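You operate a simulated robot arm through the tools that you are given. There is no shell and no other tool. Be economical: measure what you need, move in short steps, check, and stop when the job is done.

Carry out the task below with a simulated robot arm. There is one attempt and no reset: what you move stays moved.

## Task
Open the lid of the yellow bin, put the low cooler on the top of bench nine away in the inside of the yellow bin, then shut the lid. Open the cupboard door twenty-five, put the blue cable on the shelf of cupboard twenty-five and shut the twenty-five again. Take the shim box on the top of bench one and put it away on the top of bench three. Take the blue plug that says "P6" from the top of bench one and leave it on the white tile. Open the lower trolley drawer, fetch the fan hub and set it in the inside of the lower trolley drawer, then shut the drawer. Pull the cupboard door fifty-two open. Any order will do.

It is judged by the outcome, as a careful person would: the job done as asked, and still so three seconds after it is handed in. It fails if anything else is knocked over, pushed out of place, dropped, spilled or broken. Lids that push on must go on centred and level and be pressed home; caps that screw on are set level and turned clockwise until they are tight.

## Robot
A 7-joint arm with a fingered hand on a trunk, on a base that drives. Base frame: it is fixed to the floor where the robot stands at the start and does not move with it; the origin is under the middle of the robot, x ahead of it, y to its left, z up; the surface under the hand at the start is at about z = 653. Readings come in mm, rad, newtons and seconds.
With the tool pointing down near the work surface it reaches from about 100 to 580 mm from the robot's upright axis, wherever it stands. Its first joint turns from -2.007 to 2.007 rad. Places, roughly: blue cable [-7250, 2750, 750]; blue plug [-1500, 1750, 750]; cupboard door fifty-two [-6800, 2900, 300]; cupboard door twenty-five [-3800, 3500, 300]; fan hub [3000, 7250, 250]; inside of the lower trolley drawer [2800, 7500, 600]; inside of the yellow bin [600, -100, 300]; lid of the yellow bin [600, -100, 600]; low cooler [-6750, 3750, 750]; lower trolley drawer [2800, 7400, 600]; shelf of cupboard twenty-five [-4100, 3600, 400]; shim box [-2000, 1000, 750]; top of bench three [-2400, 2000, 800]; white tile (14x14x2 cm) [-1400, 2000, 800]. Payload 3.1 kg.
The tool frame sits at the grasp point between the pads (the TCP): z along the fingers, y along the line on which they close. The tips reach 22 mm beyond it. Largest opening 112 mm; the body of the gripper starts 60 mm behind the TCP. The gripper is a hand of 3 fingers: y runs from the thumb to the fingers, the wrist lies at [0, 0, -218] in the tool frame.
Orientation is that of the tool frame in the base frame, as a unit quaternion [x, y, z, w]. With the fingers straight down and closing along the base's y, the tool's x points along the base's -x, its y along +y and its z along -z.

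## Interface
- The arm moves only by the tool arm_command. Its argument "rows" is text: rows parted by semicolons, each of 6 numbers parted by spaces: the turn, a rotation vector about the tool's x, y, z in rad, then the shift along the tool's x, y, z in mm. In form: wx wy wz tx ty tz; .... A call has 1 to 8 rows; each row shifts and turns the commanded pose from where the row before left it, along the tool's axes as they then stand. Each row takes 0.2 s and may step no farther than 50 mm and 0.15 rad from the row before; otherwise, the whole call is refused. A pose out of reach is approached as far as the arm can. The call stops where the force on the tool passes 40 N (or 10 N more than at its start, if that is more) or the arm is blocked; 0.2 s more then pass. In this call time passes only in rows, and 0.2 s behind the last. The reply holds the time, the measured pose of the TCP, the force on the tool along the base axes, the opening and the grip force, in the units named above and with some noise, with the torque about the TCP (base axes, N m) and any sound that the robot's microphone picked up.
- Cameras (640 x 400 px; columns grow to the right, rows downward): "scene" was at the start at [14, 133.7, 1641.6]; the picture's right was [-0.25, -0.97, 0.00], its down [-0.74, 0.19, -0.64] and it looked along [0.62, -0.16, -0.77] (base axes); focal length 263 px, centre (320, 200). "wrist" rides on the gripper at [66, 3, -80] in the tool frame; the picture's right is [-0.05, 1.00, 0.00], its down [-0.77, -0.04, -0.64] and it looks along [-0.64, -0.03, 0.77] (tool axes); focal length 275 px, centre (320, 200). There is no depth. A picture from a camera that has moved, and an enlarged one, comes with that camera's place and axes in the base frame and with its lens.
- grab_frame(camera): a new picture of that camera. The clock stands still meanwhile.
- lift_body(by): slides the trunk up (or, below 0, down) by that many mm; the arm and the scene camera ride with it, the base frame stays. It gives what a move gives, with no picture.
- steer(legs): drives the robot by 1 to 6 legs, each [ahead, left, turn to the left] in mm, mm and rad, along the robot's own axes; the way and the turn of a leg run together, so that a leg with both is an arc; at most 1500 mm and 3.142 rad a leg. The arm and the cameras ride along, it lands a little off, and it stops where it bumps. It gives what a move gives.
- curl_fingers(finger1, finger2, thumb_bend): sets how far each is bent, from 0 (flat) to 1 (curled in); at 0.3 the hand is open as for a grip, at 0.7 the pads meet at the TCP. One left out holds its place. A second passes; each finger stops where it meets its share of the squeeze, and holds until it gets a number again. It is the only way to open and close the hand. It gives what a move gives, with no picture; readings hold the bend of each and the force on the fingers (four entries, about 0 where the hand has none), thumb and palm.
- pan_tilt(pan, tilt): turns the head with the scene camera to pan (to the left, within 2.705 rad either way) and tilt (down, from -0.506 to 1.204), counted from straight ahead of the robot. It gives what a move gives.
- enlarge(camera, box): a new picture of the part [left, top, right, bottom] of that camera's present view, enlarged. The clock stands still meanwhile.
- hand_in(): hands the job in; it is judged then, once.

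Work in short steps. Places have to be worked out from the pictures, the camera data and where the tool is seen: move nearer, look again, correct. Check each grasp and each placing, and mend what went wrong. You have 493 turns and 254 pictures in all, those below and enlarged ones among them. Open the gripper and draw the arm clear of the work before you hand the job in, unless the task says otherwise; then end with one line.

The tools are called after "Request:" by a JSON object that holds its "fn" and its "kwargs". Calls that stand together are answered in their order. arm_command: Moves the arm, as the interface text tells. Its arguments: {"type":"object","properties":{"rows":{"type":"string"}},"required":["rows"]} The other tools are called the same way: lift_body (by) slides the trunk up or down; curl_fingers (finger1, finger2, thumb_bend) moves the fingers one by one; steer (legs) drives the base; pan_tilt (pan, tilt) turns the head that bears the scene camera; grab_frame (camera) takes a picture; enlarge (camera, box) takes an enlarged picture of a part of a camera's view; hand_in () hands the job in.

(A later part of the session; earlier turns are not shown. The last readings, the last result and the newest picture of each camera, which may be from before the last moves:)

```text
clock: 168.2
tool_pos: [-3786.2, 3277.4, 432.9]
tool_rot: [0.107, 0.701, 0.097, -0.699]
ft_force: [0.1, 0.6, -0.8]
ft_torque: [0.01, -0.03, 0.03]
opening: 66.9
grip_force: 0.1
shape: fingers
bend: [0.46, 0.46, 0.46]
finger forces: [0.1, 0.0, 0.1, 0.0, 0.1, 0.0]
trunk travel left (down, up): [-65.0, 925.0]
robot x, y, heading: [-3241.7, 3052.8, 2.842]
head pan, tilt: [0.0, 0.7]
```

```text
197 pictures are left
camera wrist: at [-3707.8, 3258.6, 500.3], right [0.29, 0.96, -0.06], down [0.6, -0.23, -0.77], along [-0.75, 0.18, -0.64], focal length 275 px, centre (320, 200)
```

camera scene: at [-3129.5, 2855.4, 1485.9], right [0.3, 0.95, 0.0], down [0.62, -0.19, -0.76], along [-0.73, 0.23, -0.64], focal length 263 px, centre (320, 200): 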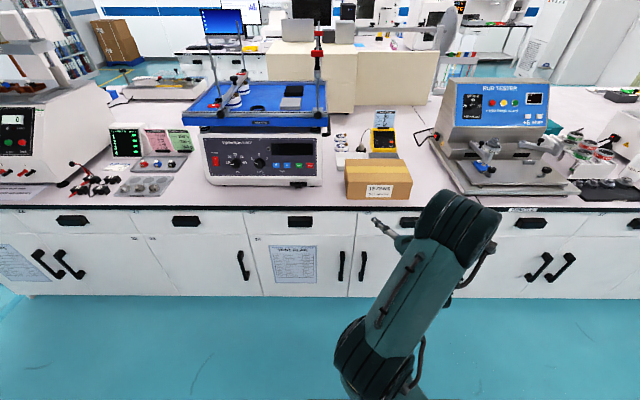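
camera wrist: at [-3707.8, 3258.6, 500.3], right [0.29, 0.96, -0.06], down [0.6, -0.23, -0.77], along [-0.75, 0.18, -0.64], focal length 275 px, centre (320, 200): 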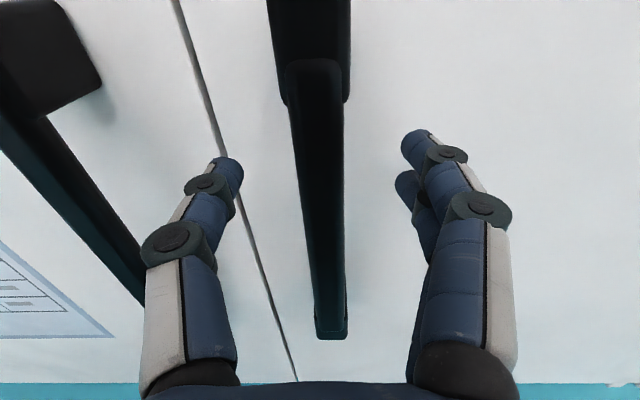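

The bar is centred between the fingers. I advance 22 more and close on it.

Request:
{"fn": "arm_command", "kwargs": {"rows": "0 0 0 0 0 12;0 0 0 0 0 10"}}

Request:
{"fn": "curl_fingers", "kwargs": {"finger1": 0.62, "finger2": 0.62, "thumb_bend": 0.62}}

Request:
{"fn": "grab_frame", "kwargs": {"camera": "wrist"}}

```text
clock: 168.8
tool_pos: [-3801.6, 3283.4, 432.2]
tool_rot: [0.111, 0.701, 0.099, -0.697]
ft_force: [22.0, -10.7, 5.8]
ft_torque: [0.33, 0.12, -0.92]
opening: 65.9
grip_force: 12.1
shape: fingers
bend: [0.5, 0.49, 0.46]
finger forces: [14.1, 9.9, 0.0, 0.1, 0.1, 0.0]
trunk travel left (down, up): [-65.0, 925.0]
robot x, y, heading: [-3238.9, 3048.7, 2.839]
head pan, tilt: [0.0, 0.7]
stopped in row 2: the force on the tool passed its limit at 58 N (the readings are from after the stop); the commanded pose is now the measured one
```

```text
clock: 169.8
tool_pos: [-3800.1, 3283.2, 433.1]
tool_rot: [0.111, 0.702, 0.097, -0.696]
ft_force: [28.7, -3.0, -2.2]
ft_torque: [-0.06, 0.28, -1.11]
opening: 36.8
grip_force: 14.3
shape: fingers
bend: [0.6, 0.62, 0.62]
finger forces: [28.1, 0.1, 0.0, 0.0, 0.1, 0.0]
trunk travel left (down, up): [-65.0, 925.0]
robot x, y, heading: [-3238.8, 3050.1, 2.832]
head pan, tilt: [0.0, 0.7]
```

```text
196 pictures are left
camera wrist: at [-3723.7, 3264.9, 499.9], right [0.29, 0.95, -0.06], down [0.6, -0.24, -0.76], along [-0.74, 0.18, -0.64], focal length 275 px, centre (320, 200)
```

wrist: 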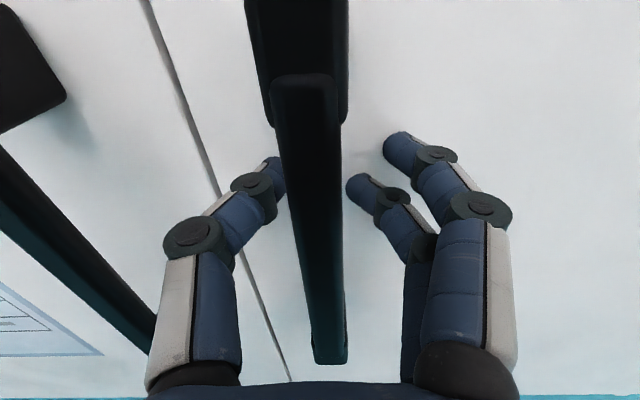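

The fingertips pressed on the door face. I back off 8 mm and then close around the bar.

Request:
{"fn": "arm_command", "kwargs": {"rows": "0 0 0 0 0 -9"}}

Request:
{"fn": "curl_fingers", "kwargs": {"finger1": 0.68, "finger2": 0.68, "thumb_bend": 0.66}}

Request:
{"fn": "grab_frame", "kwargs": {"camera": "wrist"}}

```text
clock: 170.2
tool_pos: [-3795.1, 3278.0, 431.8]
tool_rot: [0.108, 0.702, 0.097, -0.697]
ft_force: [0.4, 0.1, 0.0]
ft_torque: [0.01, 0.01, -0.01]
opening: 22.5
grip_force: 0.0
shape: fingers
bend: [0.62, 0.62, 0.62]
finger forces: [0.1, 0.0, 0.0, 0.0, 0.1, 0.1]
trunk travel left (down, up): [-65.0, 925.0]
robot x, y, heading: [-3244.7, 3047.6, 2.838]
head pan, tilt: [0.0, 0.7]
```

```text
clock: 171.2
tool_pos: [-3794.5, 3280.5, 431.9]
tool_rot: [0.111, 0.702, 0.098, -0.696]
ft_force: [0.1, -0.2, -0.2]
ft_torque: [0.0, -0.01, 0.02]
opening: 9.6
grip_force: 0.1
shape: fingers
bend: [0.68, 0.68, 0.66]
finger forces: [0.1, 0.0, 0.0, 0.0, 0.1, 0.1]
trunk travel left (down, up): [-65.0, 925.0]
robot x, y, heading: [-3236.3, 3049.8, 2.842]
head pan, tilt: [0.0, 0.7]
```

```text
195 pictures are left
camera wrist: at [-3716.1, 3261.6, 499.5], right [0.29, 0.95, -0.06], down [0.6, -0.23, -0.76], along [-0.74, 0.18, -0.64], focal length 275 px, centre (320, 200)
```

wrist: 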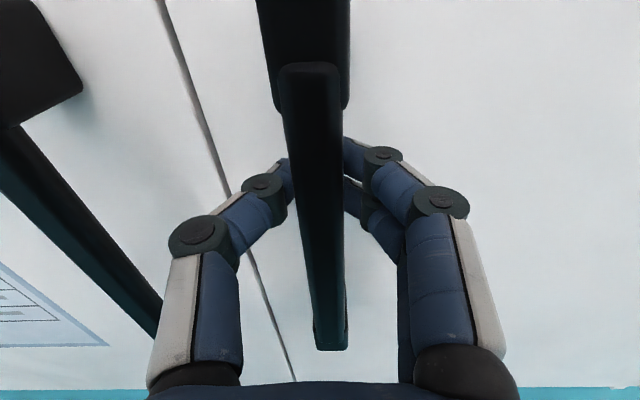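

Fingers are hooked behind the bar. I close fully and swing the door by driving the base on an arc around the hinge, first a short piece.

Request:
{"fn": "curl_fingers", "kwargs": {"finger1": 0.75, "finger2": 0.75, "thumb_bend": 0.72}}

Request:
{"fn": "steer", "kwargs": {"legs": [[-49, -63, 0.1]]}}

Request:
{"fn": "grab_frame", "kwargs": {"camera": "wrist"}}

```text
clock: 172.2
tool_pos: [-3794.4, 3280.0, 432.0]
tool_rot: [0.111, 0.702, 0.098, -0.696]
ft_force: [-1.8, 0.2, 0.2]
ft_torque: [-0.04, -0.01, 0.0]
opening: 0.0
grip_force: 3.2
shape: fingers
bend: [0.74, 0.74, 0.71]
finger forces: [1.2, 1.4, 0.1, 0.0, 2.2, 0.0]
trunk travel left (down, up): [-65.0, 925.0]
robot x, y, heading: [-3243.9, 3052.9, 2.839]
head pan, tilt: [0.0, 0.7]
```

```text
clock: 173.2
tool_pos: [-3751.1, 3273.2, 431.1]
tool_rot: [0.075, 0.707, 0.063, -0.7]
ft_force: [-1.4, -0.9, -0.1]
ft_torque: [-0.01, 0.01, 0.01]
opening: 0.0
grip_force: 1.3
shape: fingers
bend: [0.74, 0.74, 0.71]
finger forces: [0.0, 1.1, 0.0, 0.1, 2.4, 0.0]
trunk travel left (down, up): [-65.0, 925.0]
robot x, y, heading: [-3177.4, 3100.8, 2.938]
head pan, tilt: [0.0, 0.7]
```

```text
194 pictures are left
camera wrist: at [-3672.2, 3262.3, 499.5], right [0.2, 0.98, -0.06], down [0.62, -0.17, -0.76], along [-0.76, 0.11, -0.64], focal length 275 px, centre (320, 200)
```

wrist: 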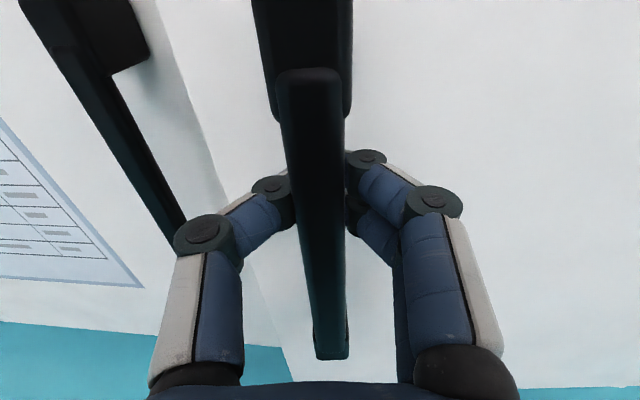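

The door is opening smoothly. I continue the arc.

Request:
{"fn": "steer", "kwargs": {"legs": [[-54, -69, 0.11], [-54, -69, 0.11], [-54, -69, 0.11]]}}

Request:
{"fn": "grab_frame", "kwargs": {"camera": "wrist"}}

```text
clock: 175.7
tool_pos: [-3606.2, 3276.3, 431.4]
tool_rot: [-0.041, 0.71, -0.053, -0.701]
ft_force: [-0.3, 1.0, -0.2]
ft_torque: [0.01, 0.02, 0.0]
opening: 0.2
grip_force: 0.6
shape: fingers
bend: [0.74, 0.74, 0.71]
finger forces: [0.3, 0.6, 0.1, 0.1, 0.0, 0.0]
trunk travel left (down, up): [-65.0, 925.0]
robot x, y, heading: [-3007.5, 3294.5, -3.013]
head pan, tilt: [0.0, 0.7]
```

```text
193 pictures are left
camera wrist: at [-3528.0, 3291.6, 499.5], right [-0.13, 0.99, -0.06], down [0.65, 0.04, -0.76], along [-0.75, -0.14, -0.64], focal length 275 px, centre (320, 200)
```

wrist: 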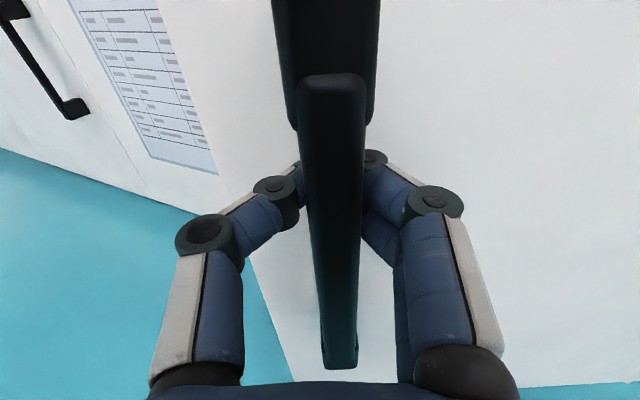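

It holds. I continue with three more legs.

Request:
{"fn": "steer", "kwargs": {"legs": [[-60, -84, 0.13], [-62, -82, 0.13], [-62, -82, 0.13]]}}

Request:
{"fn": "grab_frame", "kwargs": {"camera": "wrist"}}

```text
clock: 178.4
tool_pos: [-3458.3, 3339.8, 432.3]
tool_rot: [-0.182, 0.687, -0.191, -0.677]
ft_force: [-2.5, 2.6, -0.5]
ft_torque: [0.0, 0.0, 0.04]
opening: 0.0
grip_force: 1.3
shape: fingers
bend: [0.74, 0.74, 0.71]
finger forces: [1.3, 1.6, 0.0, 0.0, 0.0, 0.0]
trunk travel left (down, up): [-65.0, 925.0]
robot x, y, heading: [-2919.2, 3588.8, -2.623]
head pan, tilt: [0.0, 0.7]
```

```text
192 pictures are left
camera wrist: at [-3391.7, 3383.6, 499.5], right [-0.51, 0.86, -0.06], down [0.58, 0.28, -0.76], along [-0.64, -0.42, -0.64], focal length 275 px, centre (320, 200)
```

wrist: 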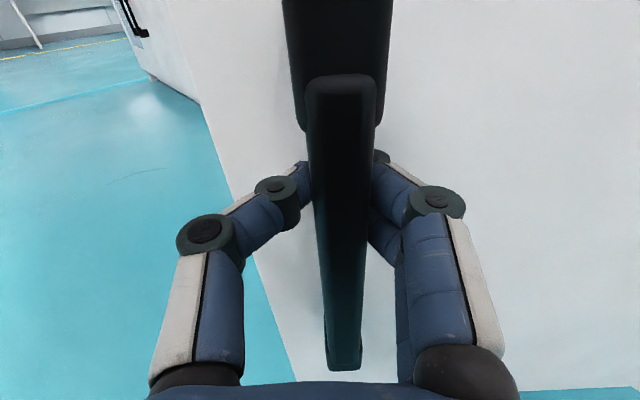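

About 47° open. I continue to near 85–90°.

Request:
{"fn": "steer", "kwargs": {"legs": [[-73, -94, 0.15], [-73, -94, 0.15], [-73, -94, 0.15], [-73, -94, 0.15]]}}

Request:
{"fn": "grab_frame", "kwargs": {"camera": "wrist"}}

```text
clock: 182.1
tool_pos: [-3294.5, 3538.6, 431.8]
tool_rot: [-0.376, 0.603, -0.382, -0.591]
ft_force: [-19.5, 6.2, 1.1]
ft_torque: [0.0, 0.03, 0.21]
opening: 3.5
grip_force: 10.7
shape: fingers
bend: [0.73, 0.73, 0.72]
finger forces: [9.8, 10.4, 0.0, 0.0, 0.1, 0.1]
trunk travel left (down, up): [-65.0, 925.0]
robot x, y, heading: [-2990.1, 4055.0, -2.018]
head pan, tilt: [0.0, 0.7]
```

```text
191 pictures are left
camera wrist: at [-3264.5, 3614.0, 499.5], right [-0.9, 0.42, -0.06], down [0.32, 0.56, -0.76], along [-0.29, -0.71, -0.64], focal length 275 px, centre (320, 200)
```

wrist: 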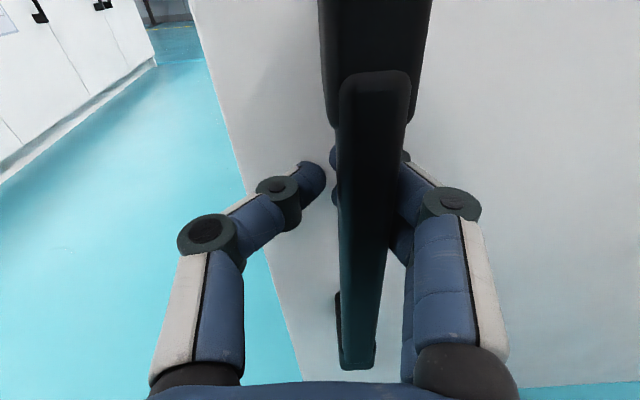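

The door stands about 82° open. I open the hand partly and back the hand away from the bar.

Request:
{"fn": "curl_fingers", "kwargs": {"finger1": 0.56, "finger2": 0.56, "thumb_bend": 0.5}}

Request:
{"fn": "arm_command", "kwargs": {"rows": "0 0 0 0 8 -15;0 0 0 0 0 -40;0 0 0 0 0 -40"}}

Request:
{"fn": "grab_frame", "kwargs": {"camera": "wrist"}}

```text
clock: 183.1
tool_pos: [-3293.2, 3539.5, 432.5]
tool_rot: [-0.377, 0.603, -0.383, -0.59]
ft_force: [0.6, 0.3, 0.0]
ft_torque: [-0.02, 0.01, -0.01]
opening: 45.9
grip_force: 0.0
shape: fingers
bend: [0.56, 0.56, 0.5]
finger forces: [0.0, 0.0, 0.0, 0.0, 0.1, 0.1]
trunk travel left (down, up): [-65.0, 925.0]
robot x, y, heading: [-2989.4, 4052.8, -2.017]
head pan, tilt: [0.0, 0.7]
```

```text
clock: 183.9
tool_pos: [-3261.9, 3628.2, 433.5]
tool_rot: [-0.377, 0.602, -0.383, -0.59]
ft_force: [0.2, -0.4, -0.9]
ft_torque: [0.0, 0.02, 0.0]
opening: 45.9
grip_force: 0.0
shape: fingers
bend: [0.56, 0.56, 0.5]
finger forces: [0.0, 0.0, 0.1, 0.0, 0.0, 0.0]
trunk travel left (down, up): [-65.0, 925.0]
robot x, y, heading: [-2991.8, 4052.4, -2.02]
head pan, tilt: [0.0, 0.7]
```

```text
190 pictures are left
camera wrist: at [-3231.4, 3701.7, 501.1], right [-0.9, 0.42, -0.06], down [0.32, 0.56, -0.76], along [-0.29, -0.71, -0.64], focal length 275 px, centre (320, 200)
```

wrist: 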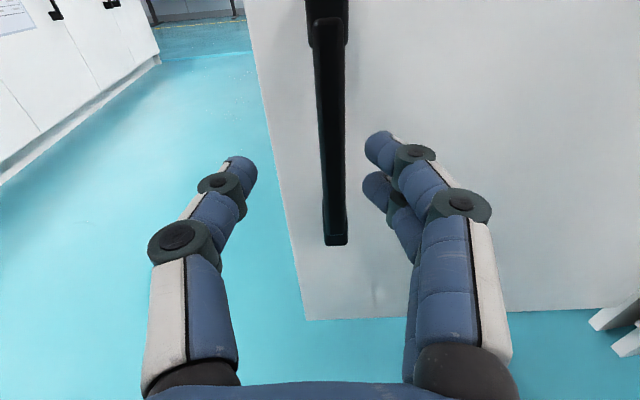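

The hand is free. I look at the scene to see the arm's spread, the open cupboard and the way past.

Request:
{"fn": "pan_tilt", "kwargs": {"pan": 0.25, "tilt": 0.9}}

Request:
{"fn": "grab_frame", "kwargs": {"camera": "scene"}}

```text
clock: 184.7
tool_pos: [-3261.8, 3626.7, 433.2]
tool_rot: [-0.376, 0.603, -0.382, -0.59]
ft_force: [0.5, -0.8, 0.8]
ft_torque: [-0.03, -0.02, -0.02]
opening: 46.4
grip_force: 0.0
shape: fingers
bend: [0.56, 0.56, 0.5]
finger forces: [0.0, 0.0, 0.1, 0.0, 0.1, 0.0]
trunk travel left (down, up): [-65.0, 925.0]
robot x, y, heading: [-2987.7, 4054.6, -2.016]
head pan, tilt: [0.25, 0.901]
```

```text
189 pictures are left
camera scene: at [-2840.5, 3967.6, 929.8], right [-0.98, 0.2, 0.0], down [0.15, 0.77, -0.62], along [-0.12, -0.61, -0.78], focal length 263 px, centre (320, 200)
```

scene: 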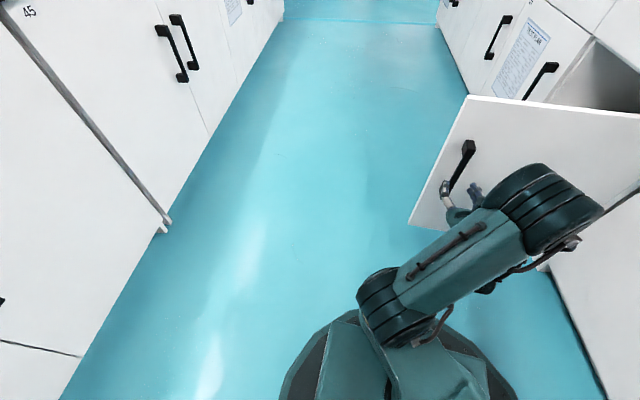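

The elbow stays within the base's width, and there is room to pass left of the door. I back off, shift to mid-gap, and drive down the aisle to the island's near end.

Request:
{"fn": "steer", "kwargs": {"legs": [[-80, 0, 0.138], [0, 350, 0], [1250, 0, 0], [1250, 0, 0], [1050, 0, 0]]}}

Request:
{"fn": "pan_tilt", "kwargs": {"pan": -1.3, "tilt": 0.3}}

Request:
{"fn": "lift_body", "kwargs": {"by": 400}}

Request:
{"fn": "grab_frame", "kwargs": {"camera": "scene"}}

```text
clock: 204.2
tool_pos: [-3933.8, 229.3, 434.0]
tool_rot: [-0.414, 0.578, -0.418, -0.566]
ft_force: [-0.2, -0.7, -0.7]
ft_torque: [0.01, -0.01, -0.01]
opening: 46.1
grip_force: 0.1
shape: fingers
bend: [0.56, 0.56, 0.5]
finger forces: [0.0, 0.0, 0.0, 0.0, 0.0, 0.0]
trunk travel left (down, up): [-65.0, 925.0]
robot x, y, heading: [-3715.3, 685.4, -1.895]
head pan, tilt: [0.25, 0.901]
```

```text
clock: 205.8
tool_pos: [-3934.1, 228.6, 433.6]
tool_rot: [-0.413, 0.578, -0.418, -0.566]
ft_force: [-0.4, -0.2, 0.1]
ft_torque: [0.03, -0.02, 0.02]
opening: 46.0
grip_force: 0.0
shape: fingers
bend: [0.56, 0.56, 0.5]
finger forces: [0.0, 0.0, 0.0, 0.0, 0.0, 0.0]
trunk travel left (down, up): [-65.0, 925.0]
robot x, y, heading: [-3716.6, 688.8, -1.893]
head pan, tilt: [-1.3, 0.3]
```

```text
clock: 209.6
tool_pos: [-3933.2, 228.5, 832.7]
tool_rot: [-0.413, 0.578, -0.418, -0.566]
ft_force: [0.4, -0.5, 0.1]
ft_torque: [0.02, 0.02, 0.06]
opening: 46.1
grip_force: 0.1
shape: fingers
bend: [0.56, 0.56, 0.5]
finger forces: [0.0, 0.1, 0.1, 0.0, 0.0, 0.0]
trunk travel left (down, up): [-465.0, 525.0]
robot x, y, heading: [-3718.8, 685.2, -1.896]
head pan, tilt: [-1.3, 0.3]
```

```text
188 pictures are left
camera scene: at [-3645.6, 698.8, 1382.0], right [0.05, 1.0, 0.0], down [0.3, -0.02, -0.96], along [-0.95, 0.05, -0.3], focal length 263 px, centre (320, 200)
```

scene: 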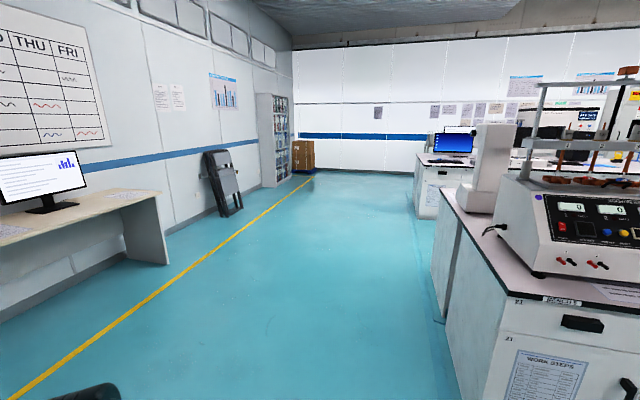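

The way around the end is free; the next row (with the blue monitor) is at about b≈-5540. I drive round into that aisle and look.

Request:
{"fn": "steer", "kwargs": {"legs": [[0, 0, -1.552], [1450, 0, 0], [1450, 0, 0], [0, -600, 0]]}}

Request:
{"fn": "pan_tilt", "kwargs": {"pan": -0.3, "tilt": 0.5}}

Request:
{"fn": "grab_frame", "kwargs": {"camera": "scene"}}

```text
clock: 230.5
tool_pos: [-6792.4, 2335.6, 833.2]
tool_rot: [0.104, 0.703, 0.091, -0.698]
ft_force: [1.1, 0.4, 0.1]
ft_torque: [0.03, -0.03, 0.0]
opening: 46.2
grip_force: 0.0
shape: fingers
bend: [0.56, 0.56, 0.5]
finger forces: [0.0, 0.0, 0.1, 0.1, 0.0, 0.0]
trunk travel left (down, up): [-465.0, 525.0]
robot x, y, heading: [-6328.4, 2135.1, 2.856]
head pan, tilt: [-1.3, 0.3]
```

```text
clock: 231.8
tool_pos: [-6791.5, 2335.7, 833.9]
tool_rot: [0.103, 0.703, 0.091, -0.698]
ft_force: [-0.5, 1.1, -0.7]
ft_torque: [-0.01, -0.01, 0.02]
opening: 45.9
grip_force: 0.0
shape: fingers
bend: [0.56, 0.56, 0.5]
finger forces: [0.0, 0.0, 0.1, 0.1, 0.0, 0.1]
trunk travel left (down, up): [-465.0, 525.0]
robot x, y, heading: [-6326.8, 2136.3, 2.855]
head pan, tilt: [-0.3, 0.499]
```

```text
187 pictures are left
camera scene: at [-6389.1, 2020.9, 1363.6], right [0.55, 0.83, 0.0], down [0.4, -0.26, -0.88], along [-0.73, 0.49, -0.48], focal length 263 px, centre (320, 200)
```

scene: 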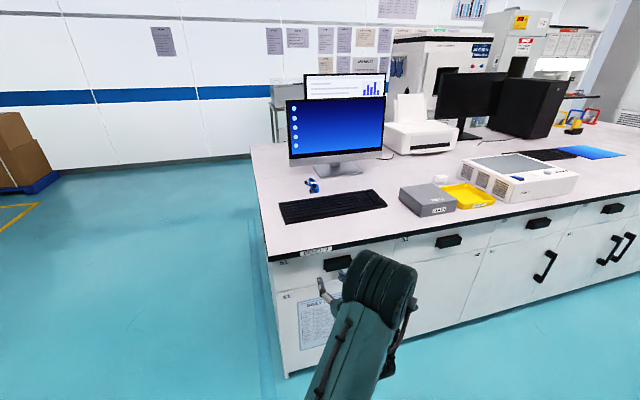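

I enlarge to identify the cable, the bench label and the door numbers.

Request:
{"fn": "enlarge", "kwargs": {"camera": "scene", "box": [250, 160, 410, 260]}}

Request:
{"fn": "enlarge", "kwargs": {"camera": "scene", "box": [380, 130, 640, 290]}}

```text
4.00 times, centred on (330, 210) of scene
camera zoom: at [-6389.1, 2020.9, 1363.6], right [0.55, 0.83, 0.0], down [0.4, -0.26, -0.88], along [-0.73, 0.49, -0.48], focal length 1053 px, centre (280, 160)
```

zoom: 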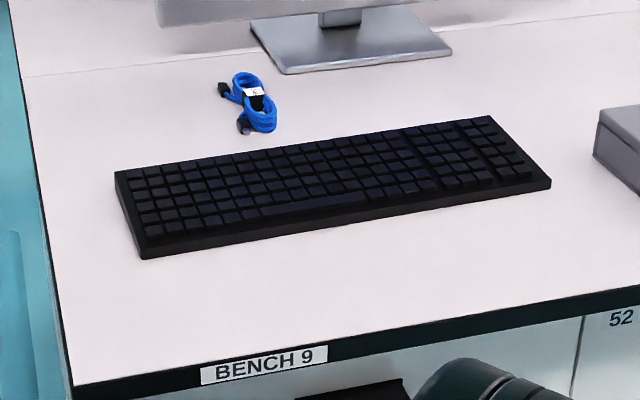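

```text
2.46 times, centred on (510, 210) of scene
camera zoom: at [-6389.1, 2020.9, 1363.6], right [0.55, 0.83, 0.0], down [0.4, -0.26, -0.88], along [-0.73, 0.49, -0.48], focal length 648 px, centre (-148, 175)
```

zoom: 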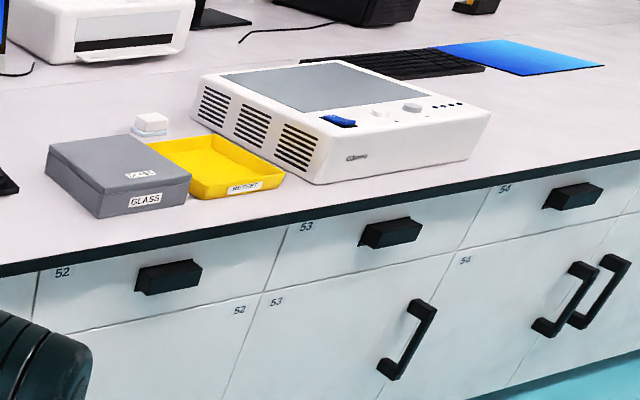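

Bench 9 confirmed: the blue cable lies 444 mm behind the front edge but only ~270 mm from the bench's left end. I raise the trunk, drive to that end and turn to face along the bench.

Request:
{"fn": "lift_body", "kwargs": {"by": 250}}

Request:
{"fn": "steer", "kwargs": {"legs": [[0, 640, -0.02], [400, 0, 0], [0, 0, -1.571], [0, 780, 0]]}}

Request:
{"fn": "pan_tilt", "kwargs": {"pan": 0, "tilt": 0.9}}

Request:
{"fn": "grab_frame", "kwargs": {"camera": "scene"}}

```text
clock: 234.4
tool_pos: [-6791.8, 2334.4, 1083.0]
tool_rot: [0.103, 0.703, 0.091, -0.698]
ft_force: [-0.3, -0.3, -0.3]
ft_torque: [-0.01, -0.01, 0.01]
opening: 46.1
grip_force: 0.1
shape: fingers
bend: [0.56, 0.56, 0.5]
finger forces: [0.0, 0.1, 0.0, 0.0, 0.1, 0.0]
trunk travel left (down, up): [-715.0, 275.0]
robot x, y, heading: [-6327.2, 2131.5, 2.853]
head pan, tilt: [-0.3, 0.499]
```

```text
clock: 247.6
tool_pos: [-7448.3, 2336.8, 1082.7]
tool_rot: [0.57, 0.426, 0.556, -0.43]
ft_force: [-0.2, 1.3, -0.4]
ft_torque: [-0.02, -0.03, 0.02]
opening: 45.9
grip_force: 0.0
shape: fingers
bend: [0.56, 0.56, 0.5]
finger forces: [0.1, 0.0, 0.0, 0.0, 0.0, 0.0]
trunk travel left (down, up): [-715.0, 275.0]
robot x, y, heading: [-7643.2, 1869.0, 1.296]
head pan, tilt: [-0.3, 0.499]
```

```text
clock: 248.5
tool_pos: [-7447.0, 2336.7, 1082.9]
tool_rot: [0.569, 0.426, 0.557, -0.43]
ft_force: [-1.0, 0.2, 1.0]
ft_torque: [0.01, 0.0, -0.02]
opening: 46.2
grip_force: 0.0
shape: fingers
bend: [0.56, 0.56, 0.5]
finger forces: [0.0, 0.1, 0.0, 0.0, 0.1, 0.1]
trunk travel left (down, up): [-715.0, 275.0]
robot x, y, heading: [-7647.4, 1868.5, 1.294]
head pan, tilt: [0.0, 0.901]
```

```text
184 pictures are left
camera scene: at [-7788.6, 1927.4, 1579.8], right [0.96, -0.28, 0.0], down [-0.22, -0.75, -0.62], along [0.17, 0.6, -0.78], focal length 263 px, centre (320, 200)
```

scene: 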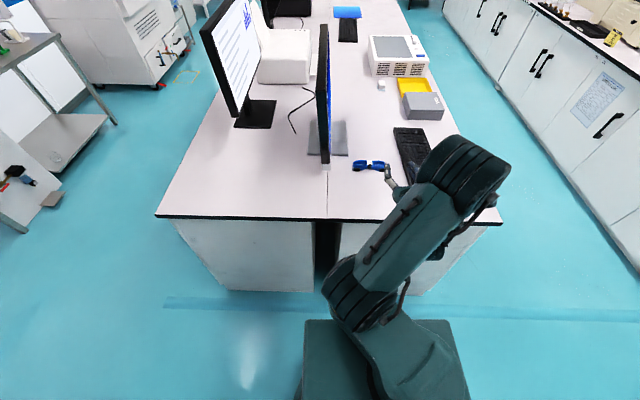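

The cable's long axis runs across my view, so I need a downward hand closing fore-aft. I rotate the hand back: pitch down 90°, then yaw -90°.

Request:
{"fn": "arm_command", "kwargs": {"rows": "0 -0.143 0 0 0 0;0 -0.143 0 0 0 0;0 -0.143 0 0 0 0;0 -0.143 0 0 0 0;0 -0.143 0 0 0 0;0 -0.143 0 0 0 0;0 -0.143 0 0 0 0;0 -0.143 0 0 0 0"}}

Request:
{"fn": "arm_command", "kwargs": {"rows": "0 -0.143 0 0 0 0;0 -0.143 0 0 0 0;0 -0.131 0 0 0 0;0 0 -0.143 0 0 0;0 0 -0.143 0 0 0;0 0 -0.143 0 0 0;0 0 -0.143 0 0 0;0 0 -0.143 0 0 0"}}

Request:
{"fn": "arm_command", "kwargs": {"rows": "0 0 -0.143 0 0 0;0 0 -0.143 0 0 0;0 0 -0.143 0 0 0;0 0 -0.143 0 0 0;0 0 -0.143 0 0 0;0 0 -0.141 0 0 0"}}

```text
clock: 250.3
tool_pos: [-7446.9, 2336.1, 1083.7]
tool_rot: [0.78, 0.59, 0.159, -0.131]
ft_force: [-0.5, -0.1, 0.5]
ft_torque: [-0.01, -0.02, 0.01]
opening: 46.1
grip_force: 0.1
shape: fingers
bend: [0.56, 0.56, 0.5]
finger forces: [0.0, 0.1, 0.0, 0.0, 0.0, 0.1]
trunk travel left (down, up): [-715.0, 275.0]
robot x, y, heading: [-7647.1, 1868.8, 1.292]
head pan, tilt: [0.0, 0.901]
```

```text
clock: 252.1
tool_pos: [-7447.9, 2335.6, 1083.3]
tool_rot: [0.534, 0.846, -0.003, -0.007]
ft_force: [0.4, 0.0, 0.3]
ft_torque: [-0.02, 0.01, -0.02]
opening: 46.0
grip_force: 0.1
shape: fingers
bend: [0.56, 0.56, 0.5]
finger forces: [0.1, 0.1, 0.0, 0.0, 0.0, 0.1]
trunk travel left (down, up): [-715.0, 275.0]
robot x, y, heading: [-7645.8, 1868.8, 1.293]
head pan, tilt: [0.0, 0.901]
```

```text
clock: 253.5
tool_pos: [-7446.7, 2336.6, 1083.6]
tool_rot: [0.134, 0.991, 0.002, -0.009]
ft_force: [0.3, -0.4, -0.6]
ft_torque: [0.0, -0.02, -0.02]
opening: 46.3
grip_force: 0.0
shape: fingers
bend: [0.56, 0.56, 0.5]
finger forces: [0.0, 0.1, 0.0, 0.0, 0.0, 0.0]
trunk travel left (down, up): [-715.0, 275.0]
robot x, y, heading: [-7645.1, 1868.0, 1.293]
head pan, tilt: [0.0, 0.901]
```

Orientation is good. I lower slightly, open the hand, drive up to the bench end and look with the wrist camera.

Request:
{"fn": "steer", "kwargs": {"legs": [[0, 0, -0.029], [200, 0, 0]]}}

Request:
{"fn": "lift_body", "kwargs": {"by": -110}}

Request:
{"fn": "curl_fingers", "kwargs": {"finger1": 0.3, "finger2": 0.3, "thumb_bend": 0.3}}

Request:
{"fn": "arm_command", "kwargs": {"rows": "0 0 0 0 30 30;0 0 0 0 30 30"}}

Request:
{"fn": "grab_frame", "kwargs": {"camera": "wrist"}}

Request:
{"fn": "grab_frame", "kwargs": {"camera": "scene"}}

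```text
clock: 255.4
tool_pos: [-7370.4, 2523.2, 1082.6]
tool_rot: [0.152, 0.988, 0.0, -0.008]
ft_force: [-1.4, -0.2, -0.1]
ft_torque: [0.0, -0.02, 0.0]
opening: 45.9
grip_force: 0.0
shape: fingers
bend: [0.56, 0.56, 0.5]
finger forces: [0.0, 0.1, 0.0, 0.0, 0.0, 0.0]
trunk travel left (down, up): [-715.0, 275.0]
robot x, y, heading: [-7583.9, 2061.3, 1.259]
head pan, tilt: [0.0, 0.901]
```

```text
clock: 256.9
tool_pos: [-7370.0, 2522.6, 973.5]
tool_rot: [0.151, 0.988, 0.002, -0.009]
ft_force: [0.4, 0.0, -0.7]
ft_torque: [-0.01, 0.02, 0.01]
opening: 46.1
grip_force: 0.1
shape: fingers
bend: [0.56, 0.56, 0.5]
finger forces: [0.0, 0.0, 0.0, 0.1, 0.0, 0.1]
trunk travel left (down, up): [-605.0, 385.0]
robot x, y, heading: [-7582.6, 2061.2, 1.257]
head pan, tilt: [0.0, 0.901]
```

```text
clock: 257.9
tool_pos: [-7369.7, 2523.4, 973.5]
tool_rot: [0.152, 0.988, 0.001, -0.008]
ft_force: [0.6, -0.4, -0.6]
ft_torque: [-0.01, 0.03, 0.01]
opening: 111.2
grip_force: 0.1
shape: fingers
bend: [0.3, 0.3, 0.3]
finger forces: [0.0, 0.0, 0.1, 0.0, 0.1, 0.0]
trunk travel left (down, up): [-605.0, 385.0]
robot x, y, heading: [-7582.6, 2063.8, 1.258]
head pan, tilt: [0.0, 0.901]
```

```text
clock: 258.5
tool_pos: [-7352.5, 2578.5, 912.0]
tool_rot: [0.152, 0.988, 0.002, -0.009]
ft_force: [0.1, -0.2, 0.6]
ft_torque: [-0.03, -0.03, -0.03]
opening: 111.2
grip_force: 0.1
shape: fingers
bend: [0.3, 0.3, 0.3]
finger forces: [0.0, 0.1, 0.0, 0.1, 0.0, 0.0]
trunk travel left (down, up): [-605.0, 385.0]
robot x, y, heading: [-7584.2, 2062.9, 1.258]
head pan, tilt: [0.0, 0.901]
```

```text
183 pictures are left
camera wrist: at [-7413.2, 2602.1, 995.1], right [0.35, 0.94, 0.0], down [0.73, -0.27, 0.62], along [0.58, -0.22, -0.78], focal length 275 px, centre (320, 200)
```

wrist: 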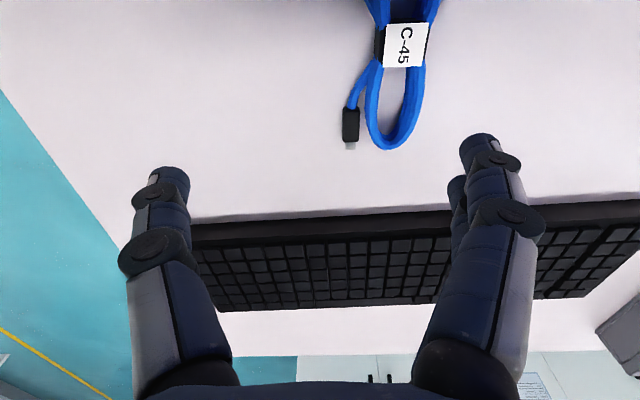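

```text
182 pictures are left
camera scene: at [-7724.4, 2125.5, 1469.8], right [0.95, -0.31, 0.0], down [-0.24, -0.75, -0.62], along [0.19, 0.59, -0.78], focal length 263 px, centre (320, 200)
```

scene: 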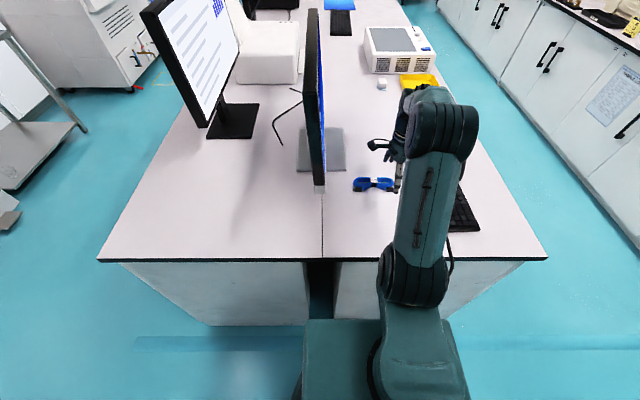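

The label "C-45" marks the coil's narrow middle at about (-7369,2638). I move over it and lower to 850.

Request:
{"fn": "arm_command", "kwargs": {"rows": "0 0 0 17 26 20;0 0 0 17 26 20;0 0 0 0 0 22"}}

Request:
{"fn": "grab_frame", "kwargs": {"camera": "wrist"}}

```text
clock: 259.3
tool_pos: [-7369.0, 2640.4, 851.4]
tool_rot: [0.153, 0.988, 0.001, -0.009]
ft_force: [0.3, 0.7, -0.1]
ft_torque: [0.0, -0.01, -0.02]
opening: 111.2
grip_force: 0.1
shape: fingers
bend: [0.3, 0.3, 0.3]
finger forces: [0.0, 0.1, 0.0, 0.0, 0.1, 0.1]
trunk travel left (down, up): [-605.0, 385.0]
robot x, y, heading: [-7579.6, 2063.5, 1.258]
head pan, tilt: [0.0, 0.901]
```

```text
181 pictures are left
camera wrist: at [-7430.0, 2662.7, 934.2], right [0.34, 0.94, 0.0], down [0.73, -0.27, 0.62], along [0.58, -0.22, -0.78], focal length 275 px, centre (320, 200)
```

wrist: 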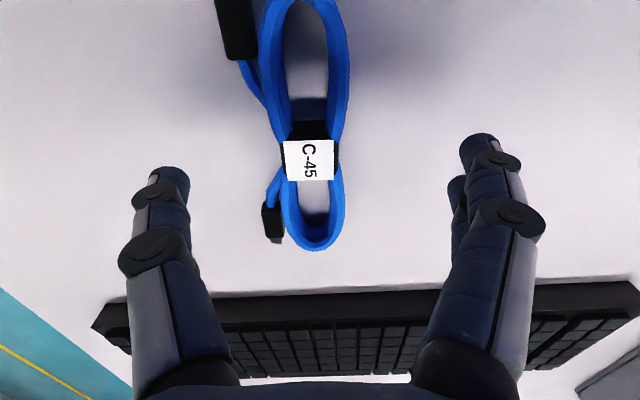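

Nearly centred; I shift 6 mm back, descend 19 and close gently.

Request:
{"fn": "arm_command", "kwargs": {"rows": "0 0 0 0 -6 9;0 0 0 0 0 10"}}

Request:
{"fn": "curl_fingers", "kwargs": {"finger1": 0.6, "finger2": 0.6, "thumb_bend": 0.6}}

Request:
{"fn": "grab_frame", "kwargs": {"camera": "wrist"}}

```text
clock: 259.9
tool_pos: [-7370.8, 2633.9, 832.0]
tool_rot: [0.151, 0.988, 0.002, -0.008]
ft_force: [-0.2, 0.5, -0.5]
ft_torque: [-0.01, 0.02, 0.02]
opening: 111.2
grip_force: 0.0
shape: fingers
bend: [0.3, 0.3, 0.3]
finger forces: [0.0, 0.1, 0.1, 0.0, 0.0, 0.1]
trunk travel left (down, up): [-605.0, 385.0]
robot x, y, heading: [-7584.5, 2066.3, 1.262]
head pan, tilt: [0.0, 0.901]
```

```text
clock: 260.9
tool_pos: [-7370.8, 2635.0, 832.9]
tool_rot: [0.152, 0.988, 0.001, -0.008]
ft_force: [0.0, 0.8, 0.0]
ft_torque: [0.0, -0.03, 0.0]
opening: 28.1
grip_force: 0.1
shape: fingers
bend: [0.59, 0.6, 0.6]
finger forces: [0.2, 0.2, 0.0, 0.0, 0.1, 0.0]
trunk travel left (down, up): [-605.0, 385.0]
robot x, y, heading: [-7583.7, 2061.1, 1.257]
head pan, tilt: [0.0, 0.901]
```

```text
180 pictures are left
camera wrist: at [-7432.0, 2657.5, 915.5], right [0.34, 0.94, 0.0], down [0.73, -0.27, 0.62], along [0.58, -0.22, -0.78], focal length 275 px, centre (320, 200)
```

wrist: 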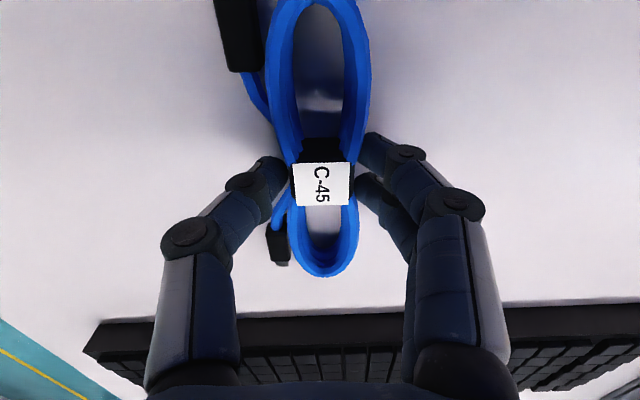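

Fingers flank the label. I lower 4 mm more, close firmly, and lift.

Request:
{"fn": "arm_command", "kwargs": {"rows": "0 0 0 0 0 4"}}

Request:
{"fn": "curl_fingers", "kwargs": {"finger1": 0.7, "finger2": 0.7, "thumb_bend": 0.7}}

Request:
{"fn": "arm_command", "kwargs": {"rows": "0 0 0 0 0 -20;0 0 0 0 0 -40;0 0 0 0 0 -40"}}

Request:
{"fn": "grab_frame", "kwargs": {"camera": "wrist"}}

```text
clock: 261.3
tool_pos: [-7371.6, 2633.6, 829.2]
tool_rot: [0.152, 0.988, 0.002, -0.007]
ft_force: [0.8, 0.6, -0.4]
ft_torque: [0.02, 0.02, -0.01]
opening: 28.1
grip_force: 0.1
shape: fingers
bend: [0.6, 0.6, 0.6]
finger forces: [0.1, 0.1, 0.0, 0.0, 0.1, 0.1]
trunk travel left (down, up): [-605.0, 385.0]
robot x, y, heading: [-7583.0, 2061.1, 1.259]
head pan, tilt: [0.0, 0.901]
```

```text
clock: 262.3
tool_pos: [-7371.9, 2634.0, 828.7]
tool_rot: [0.153, 0.988, 0.001, -0.007]
ft_force: [-0.3, -0.1, 0.0]
ft_torque: [-0.04, 0.02, -0.01]
opening: 23.1
grip_force: 9.7
shape: fingers
bend: [0.63, 0.63, 0.65]
finger forces: [4.7, 4.6, 0.1, 0.1, 9.3, 0.1]
trunk travel left (down, up): [-605.0, 385.0]
robot x, y, heading: [-7584.8, 2064.5, 1.261]
head pan, tilt: [0.0, 0.901]
```

```text
clock: 263.1
tool_pos: [-7370.0, 2632.8, 929.0]
tool_rot: [0.152, 0.988, 0.001, -0.008]
ft_force: [0.0, -0.1, -1.5]
ft_torque: [-0.01, -0.01, 0.02]
opening: 22.8
grip_force: 9.0
shape: fingers
bend: [0.63, 0.63, 0.65]
finger forces: [4.7, 4.7, 0.0, 0.0, 9.4, 0.0]
trunk travel left (down, up): [-605.0, 385.0]
robot x, y, heading: [-7584.3, 2064.4, 1.258]
head pan, tilt: [0.0, 0.901]
```

```text
179 pictures are left
camera wrist: at [-7431.0, 2656.3, 1010.9], right [0.34, 0.94, 0.0], down [0.73, -0.27, 0.62], along [0.58, -0.22, -0.78], focal length 275 px, centre (320, 200)
```

wrist: 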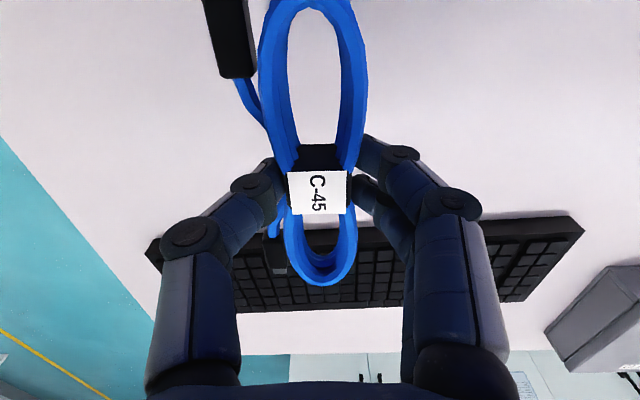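

The cable is held well. I lift, retract, and drive back round the end of row two to cupboard 25.

Request:
{"fn": "arm_command", "kwargs": {"rows": "0 0 0 0 0 -40;0 0 0 0 -45 0;0 0 0 0 -45 0;0 0 0 0 -45 0"}}

Request:
{"fn": "steer", "kwargs": {"legs": [[-160, 0, 0], [0, -1300, 0], [0, -1300, 0], [0, -1300, 0]]}}

Request:
{"fn": "pan_tilt", "kwargs": {"pan": 0.2, "tilt": 0.5}}

Request:
{"fn": "grab_frame", "kwargs": {"camera": "scene"}}

```text
clock: 264.1
tool_pos: [-7412.3, 2505.0, 970.6]
tool_rot: [0.152, 0.988, 0.002, -0.007]
ft_force: [-0.8, -0.2, -0.7]
ft_torque: [0.03, -0.02, -0.03]
opening: 22.9
grip_force: 9.1
shape: fingers
bend: [0.63, 0.63, 0.65]
finger forces: [4.7, 4.5, 0.0, 0.0, 9.2, 0.0]
trunk travel left (down, up): [-605.0, 385.0]
robot x, y, heading: [-7581.6, 2063.8, 1.261]
head pan, tilt: [0.0, 0.901]
```

```text
clock: 283.9
tool_pos: [-3739.5, 1215.6, 971.0]
tool_rot: [0.137, 0.991, 0.001, -0.009]
ft_force: [0.2, 0.4, -1.4]
ft_torque: [0.03, -0.01, 0.0]
opening: 22.8
grip_force: 9.0
shape: fingers
bend: [0.63, 0.63, 0.65]
finger forces: [4.6, 4.6, 0.0, 0.1, 9.2, 0.0]
trunk travel left (down, up): [-605.0, 385.0]
robot x, y, heading: [-3897.2, 763.0, 1.284]
head pan, tilt: [0.0, 0.901]
```

```text
clock: 284.8
tool_pos: [-3738.8, 1214.3, 970.3]
tool_rot: [0.137, 0.991, 0.002, -0.009]
ft_force: [0.5, 0.8, -0.6]
ft_torque: [0.03, 0.0, 0.03]
opening: 22.6
grip_force: 9.8
shape: fingers
bend: [0.63, 0.63, 0.65]
finger forces: [4.6, 4.7, 0.0, 0.0, 9.2, 0.0]
trunk travel left (down, up): [-605.0, 385.0]
robot x, y, heading: [-3896.1, 762.8, 1.289]
head pan, tilt: [0.201, 0.499]
```

```text
178 pictures are left
camera scene: at [-4054.6, 842.4, 1503.5], right [1.0, -0.08, 0.0], down [-0.04, -0.48, -0.88], along [0.07, 0.87, -0.48], focal length 263 px, centre (320, 200)
```

scene: 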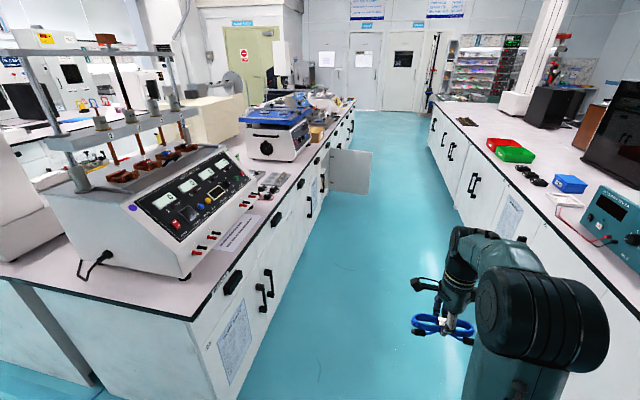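

Door 25 stands open ahead on the left. I drive up the aisle to just short of it and turn to face the cupboards.

Request:
{"fn": "steer", "kwargs": {"legs": [[0, 0, -0.025], [900, 0, 0], [900, 0, 0], [0, 0, 1.571], [0, -450, 0]]}}

Request:
{"fn": "pan_tilt", "kwargs": {"pan": -0.3, "tilt": 0.75}}

Request:
{"fn": "grab_frame", "kwargs": {"camera": "scene"}}

```text
clock: 300.4
tool_pos: [-3666.0, 3085.5, 970.9]
tool_rot: [-0.599, 0.801, -0.006, -0.007]
ft_force: [-0.5, -0.6, -2.1]
ft_torque: [0.04, -0.01, 0.01]
opening: 22.6
grip_force: 8.4
shape: fingers
bend: [0.63, 0.63, 0.65]
finger forces: [4.3, 4.3, 0.1, 0.0, 8.7, 0.0]
trunk travel left (down, up): [-605.0, 385.0]
robot x, y, heading: [-3220.9, 2915.9, 2.841]
head pan, tilt: [0.201, 0.499]
```

```text
clock: 301.3
tool_pos: [-3666.0, 3085.1, 970.2]
tool_rot: [-0.598, 0.801, -0.005, -0.007]
ft_force: [-0.5, 0.1, -0.7]
ft_torque: [0.01, -0.01, 0.06]
opening: 22.9
grip_force: 8.9
shape: fingers
bend: [0.63, 0.63, 0.65]
finger forces: [4.4, 4.4, 0.0, 0.1, 8.8, 0.0]
trunk travel left (down, up): [-605.0, 385.0]
robot x, y, heading: [-3219.5, 2920.2, 2.85]
head pan, tilt: [-0.3, 0.75]
```

```text
177 pictures are left
camera scene: at [-3276.0, 2802.6, 1481.7], right [0.56, 0.83, 0.0], down [0.56, -0.38, -0.73], along [-0.61, 0.41, -0.68], focal length 263 px, centre (320, 200)
```

scene: 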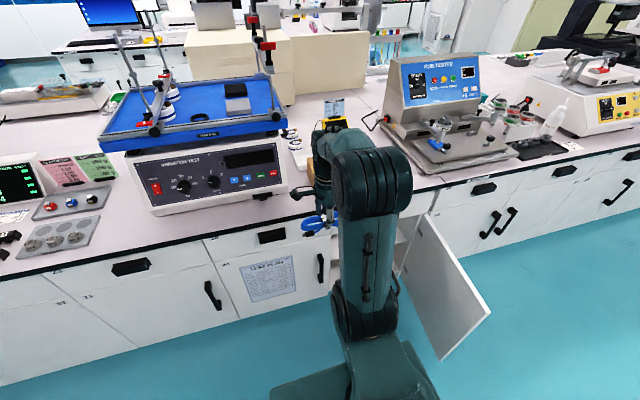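

I pitch the hand forward about 65° (around its own x), so the cable's long axis stays level, and then lower the trunk to look into the cupboard.

Request:
{"fn": "arm_command", "kwargs": {"rows": "-0.143 0 0 0 0 0;-0.143 0 0 0 0 0;-0.143 0 0 0 0 0;-0.143 0 0 0 0 0;-0.143 0 0 0 0 0;-0.143 0 0 0 0 0;-0.143 0 0 0 0 0;-0.143 0 0 0 0 0"}}

Request:
{"fn": "lift_body", "kwargs": {"by": -400}}

Request:
{"fn": "grab_frame", "kwargs": {"camera": "scene"}}

Request:
{"fn": "grab_frame", "kwargs": {"camera": "wrist"}}

```text
clock: 303.1
tool_pos: [-3664.6, 3090.0, 1001.7]
tool_rot: [-0.499, 0.676, 0.43, -0.33]
ft_force: [0.0, -0.1, -0.9]
ft_torque: [-0.02, 0.0, 0.0]
opening: 22.1
grip_force: 9.0
shape: fingers
bend: [0.64, 0.64, 0.65]
finger forces: [4.4, 4.3, 0.0, 0.0, 9.5, 0.0]
out of reach, approached as far as the arm can: row 5, 6, 7
trunk travel left (down, up): [-605.0, 385.0]
robot x, y, heading: [-3217.6, 2921.1, 2.852]
head pan, tilt: [-0.3, 0.75]
```

```text
clock: 307.0
tool_pos: [-3664.3, 3090.1, 602.7]
tool_rot: [-0.499, 0.676, 0.429, -0.33]
ft_force: [0.9, -0.8, -1.2]
ft_torque: [0.01, -0.05, 0.0]
opening: 22.0
grip_force: 8.7
shape: fingers
bend: [0.64, 0.64, 0.65]
finger forces: [4.3, 4.2, 0.0, 0.0, 9.5, 0.0]
trunk travel left (down, up): [-205.0, 785.0]
robot x, y, heading: [-3218.0, 2920.1, 2.848]
head pan, tilt: [-0.3, 0.75]
```

```text
176 pictures are left
camera scene: at [-3275.8, 2802.7, 1081.7], right [0.56, 0.83, 0.0], down [0.56, -0.38, -0.73], along [-0.61, 0.41, -0.68], focal length 263 px, centre (320, 200)
```

scene: 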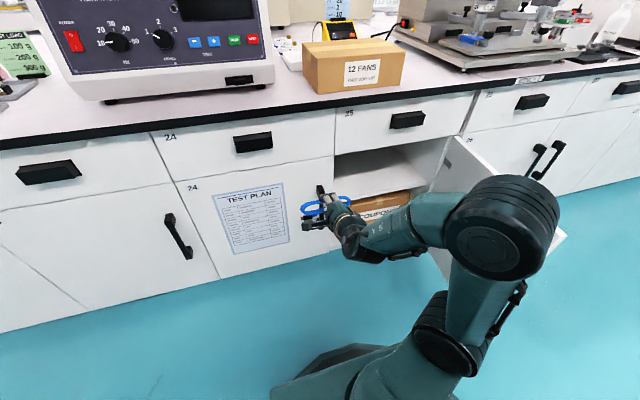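

```text
175 pictures are left
camera wrist: at [-3614.3, 3007.2, 641.8], right [-0.38, 0.18, 0.91], down [0.79, 0.57, 0.22], along [-0.48, 0.8, -0.36], focal length 275 px, centre (320, 200)
```

wrist: 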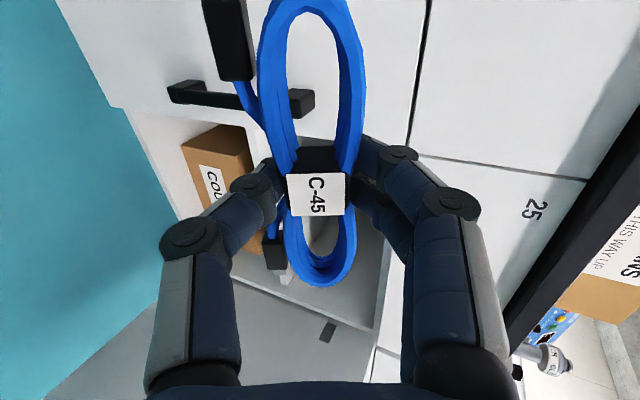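

Inside I see a mid shelf at z≈400 (empty above, a box below). I drive right so the hand faces the opening (staying clear of the door), and lower the trunk further.

Request:
{"fn": "steer", "kwargs": {"legs": [[0, -175, -0.012]]}}

Request:
{"fn": "lift_body", "kwargs": {"by": -125}}

Request:
{"fn": "arm_command", "kwargs": {"rows": "0 0 0 -40 0 0;0 0 0 -40 0 0;0 0 0 -30 0 0"}}

Request:
{"fn": "grab_frame", "kwargs": {"camera": "scene"}}

Request:
{"fn": "grab_frame", "kwargs": {"camera": "wrist"}}

```text
clock: 308.4
tool_pos: [-3610.3, 3261.6, 604.4]
tool_rot: [-0.497, 0.679, 0.431, -0.327]
ft_force: [-0.2, -0.6, -1.9]
ft_torque: [-0.01, -0.01, -0.01]
opening: 22.2
grip_force: 9.7
shape: fingers
bend: [0.64, 0.64, 0.65]
finger forces: [4.4, 4.3, 0.0, 0.0, 9.5, 0.0]
trunk travel left (down, up): [-205.0, 785.0]
robot x, y, heading: [-3165.6, 3088.3, 2.837]
head pan, tilt: [-0.3, 0.75]
```

```text
clock: 310.0
tool_pos: [-3611.1, 3261.9, 479.2]
tool_rot: [-0.495, 0.68, 0.432, -0.327]
ft_force: [-0.3, -0.3, -0.7]
ft_torque: [0.0, -0.03, -0.01]
opening: 22.6
grip_force: 9.2
shape: fingers
bend: [0.64, 0.64, 0.65]
finger forces: [4.5, 4.3, 0.0, 0.1, 9.5, 0.0]
trunk travel left (down, up): [-80.0, 910.0]
robot x, y, heading: [-3166.7, 3086.3, 2.835]
head pan, tilt: [-0.3, 0.75]
```

```text
clock: 310.8
tool_pos: [-3589.6, 3325.2, 477.2]
tool_rot: [-0.496, 0.68, 0.431, -0.326]
ft_force: [0.4, 0.1, -0.6]
ft_torque: [0.02, -0.01, 0.03]
opening: 22.2
grip_force: 9.1
shape: fingers
bend: [0.64, 0.64, 0.65]
finger forces: [4.4, 4.4, 0.0, 0.1, 9.4, 0.0]
out of reach, approached as far as the arm can: row 2, 3
trunk travel left (down, up): [-80.0, 910.0]
robot x, y, heading: [-3167.8, 3086.3, 2.835]
head pan, tilt: [-0.3, 0.75]
```

```text
174 pictures are left
camera scene: at [-3225.1, 2970.4, 956.7], right [0.57, 0.82, 0.0], down [0.56, -0.39, -0.73], along [-0.6, 0.42, -0.68], focal length 263 px, centre (320, 200)
```

scene: 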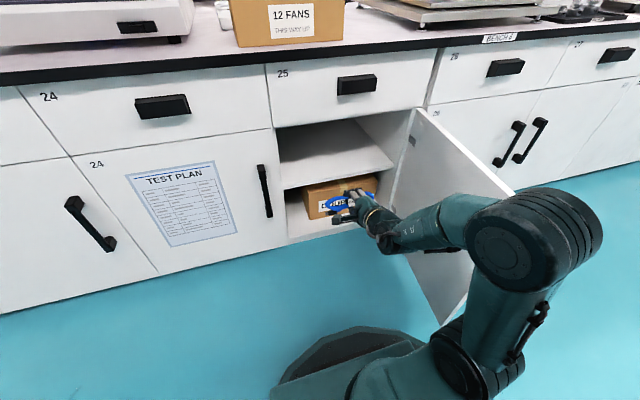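

```text
173 pictures are left
camera wrist: at [-3539.6, 3243.0, 515.3], right [-0.38, 0.18, 0.91], down [0.8, 0.56, 0.22], along [-0.47, 0.81, -0.36], focal length 275 px, centre (320, 200)
```

wrist: 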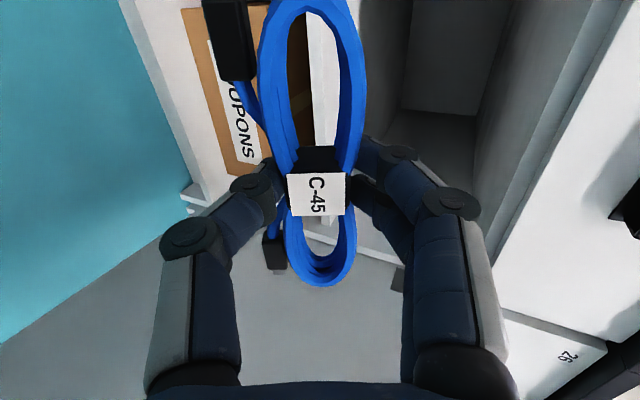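

The hand faces the opening above the shelf (z≈477). I drive forward 180 and 15 right and look.

Request:
{"fn": "steer", "kwargs": {"legs": [[180, -15, 0]]}}

Request:
{"fn": "grab_frame", "kwargs": {"camera": "scene"}}

Request:
{"fn": "grab_frame", "kwargs": {"camera": "wrist"}}

```text
clock: 312.3
tool_pos: [-3755.3, 3396.8, 476.4]
tool_rot: [-0.495, 0.68, 0.432, -0.326]
ft_force: [-0.7, 0.5, -0.7]
ft_torque: [0.02, 0.02, 0.03]
opening: 22.3
grip_force: 8.8
shape: fingers
bend: [0.64, 0.64, 0.65]
finger forces: [4.4, 4.3, 0.0, 0.0, 9.4, 0.1]
trunk travel left (down, up): [-80.0, 910.0]
robot x, y, heading: [-3331.3, 3154.9, 2.831]
head pan, tilt: [-0.3, 0.75]
```

```text
172 pictures are left
camera scene: at [-3391.4, 3038.9, 956.7], right [0.57, 0.82, 0.0], down [0.56, -0.39, -0.73], along [-0.6, 0.42, -0.68], focal length 263 px, centre (320, 200)
```

scene: 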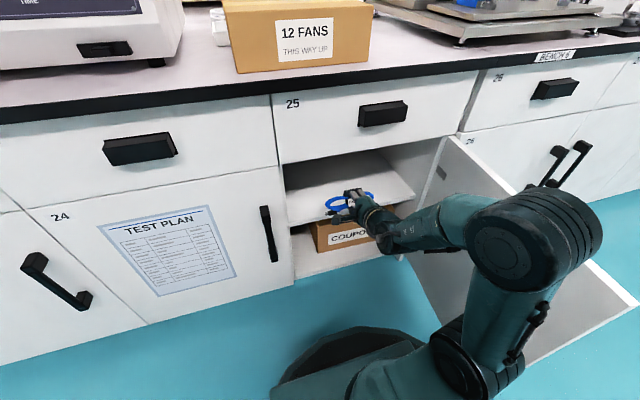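

```text
171 pictures are left
camera wrist: at [-3705.3, 3312.1, 515.3], right [-0.38, 0.18, 0.91], down [0.8, 0.56, 0.22], along [-0.47, 0.81, -0.36], focal length 275 px, centre (320, 200)
```

wrist: 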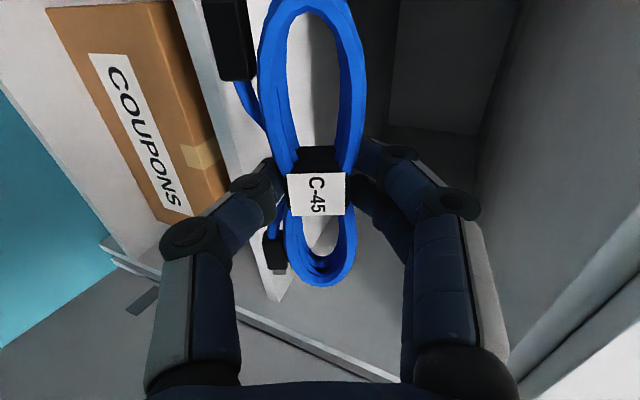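

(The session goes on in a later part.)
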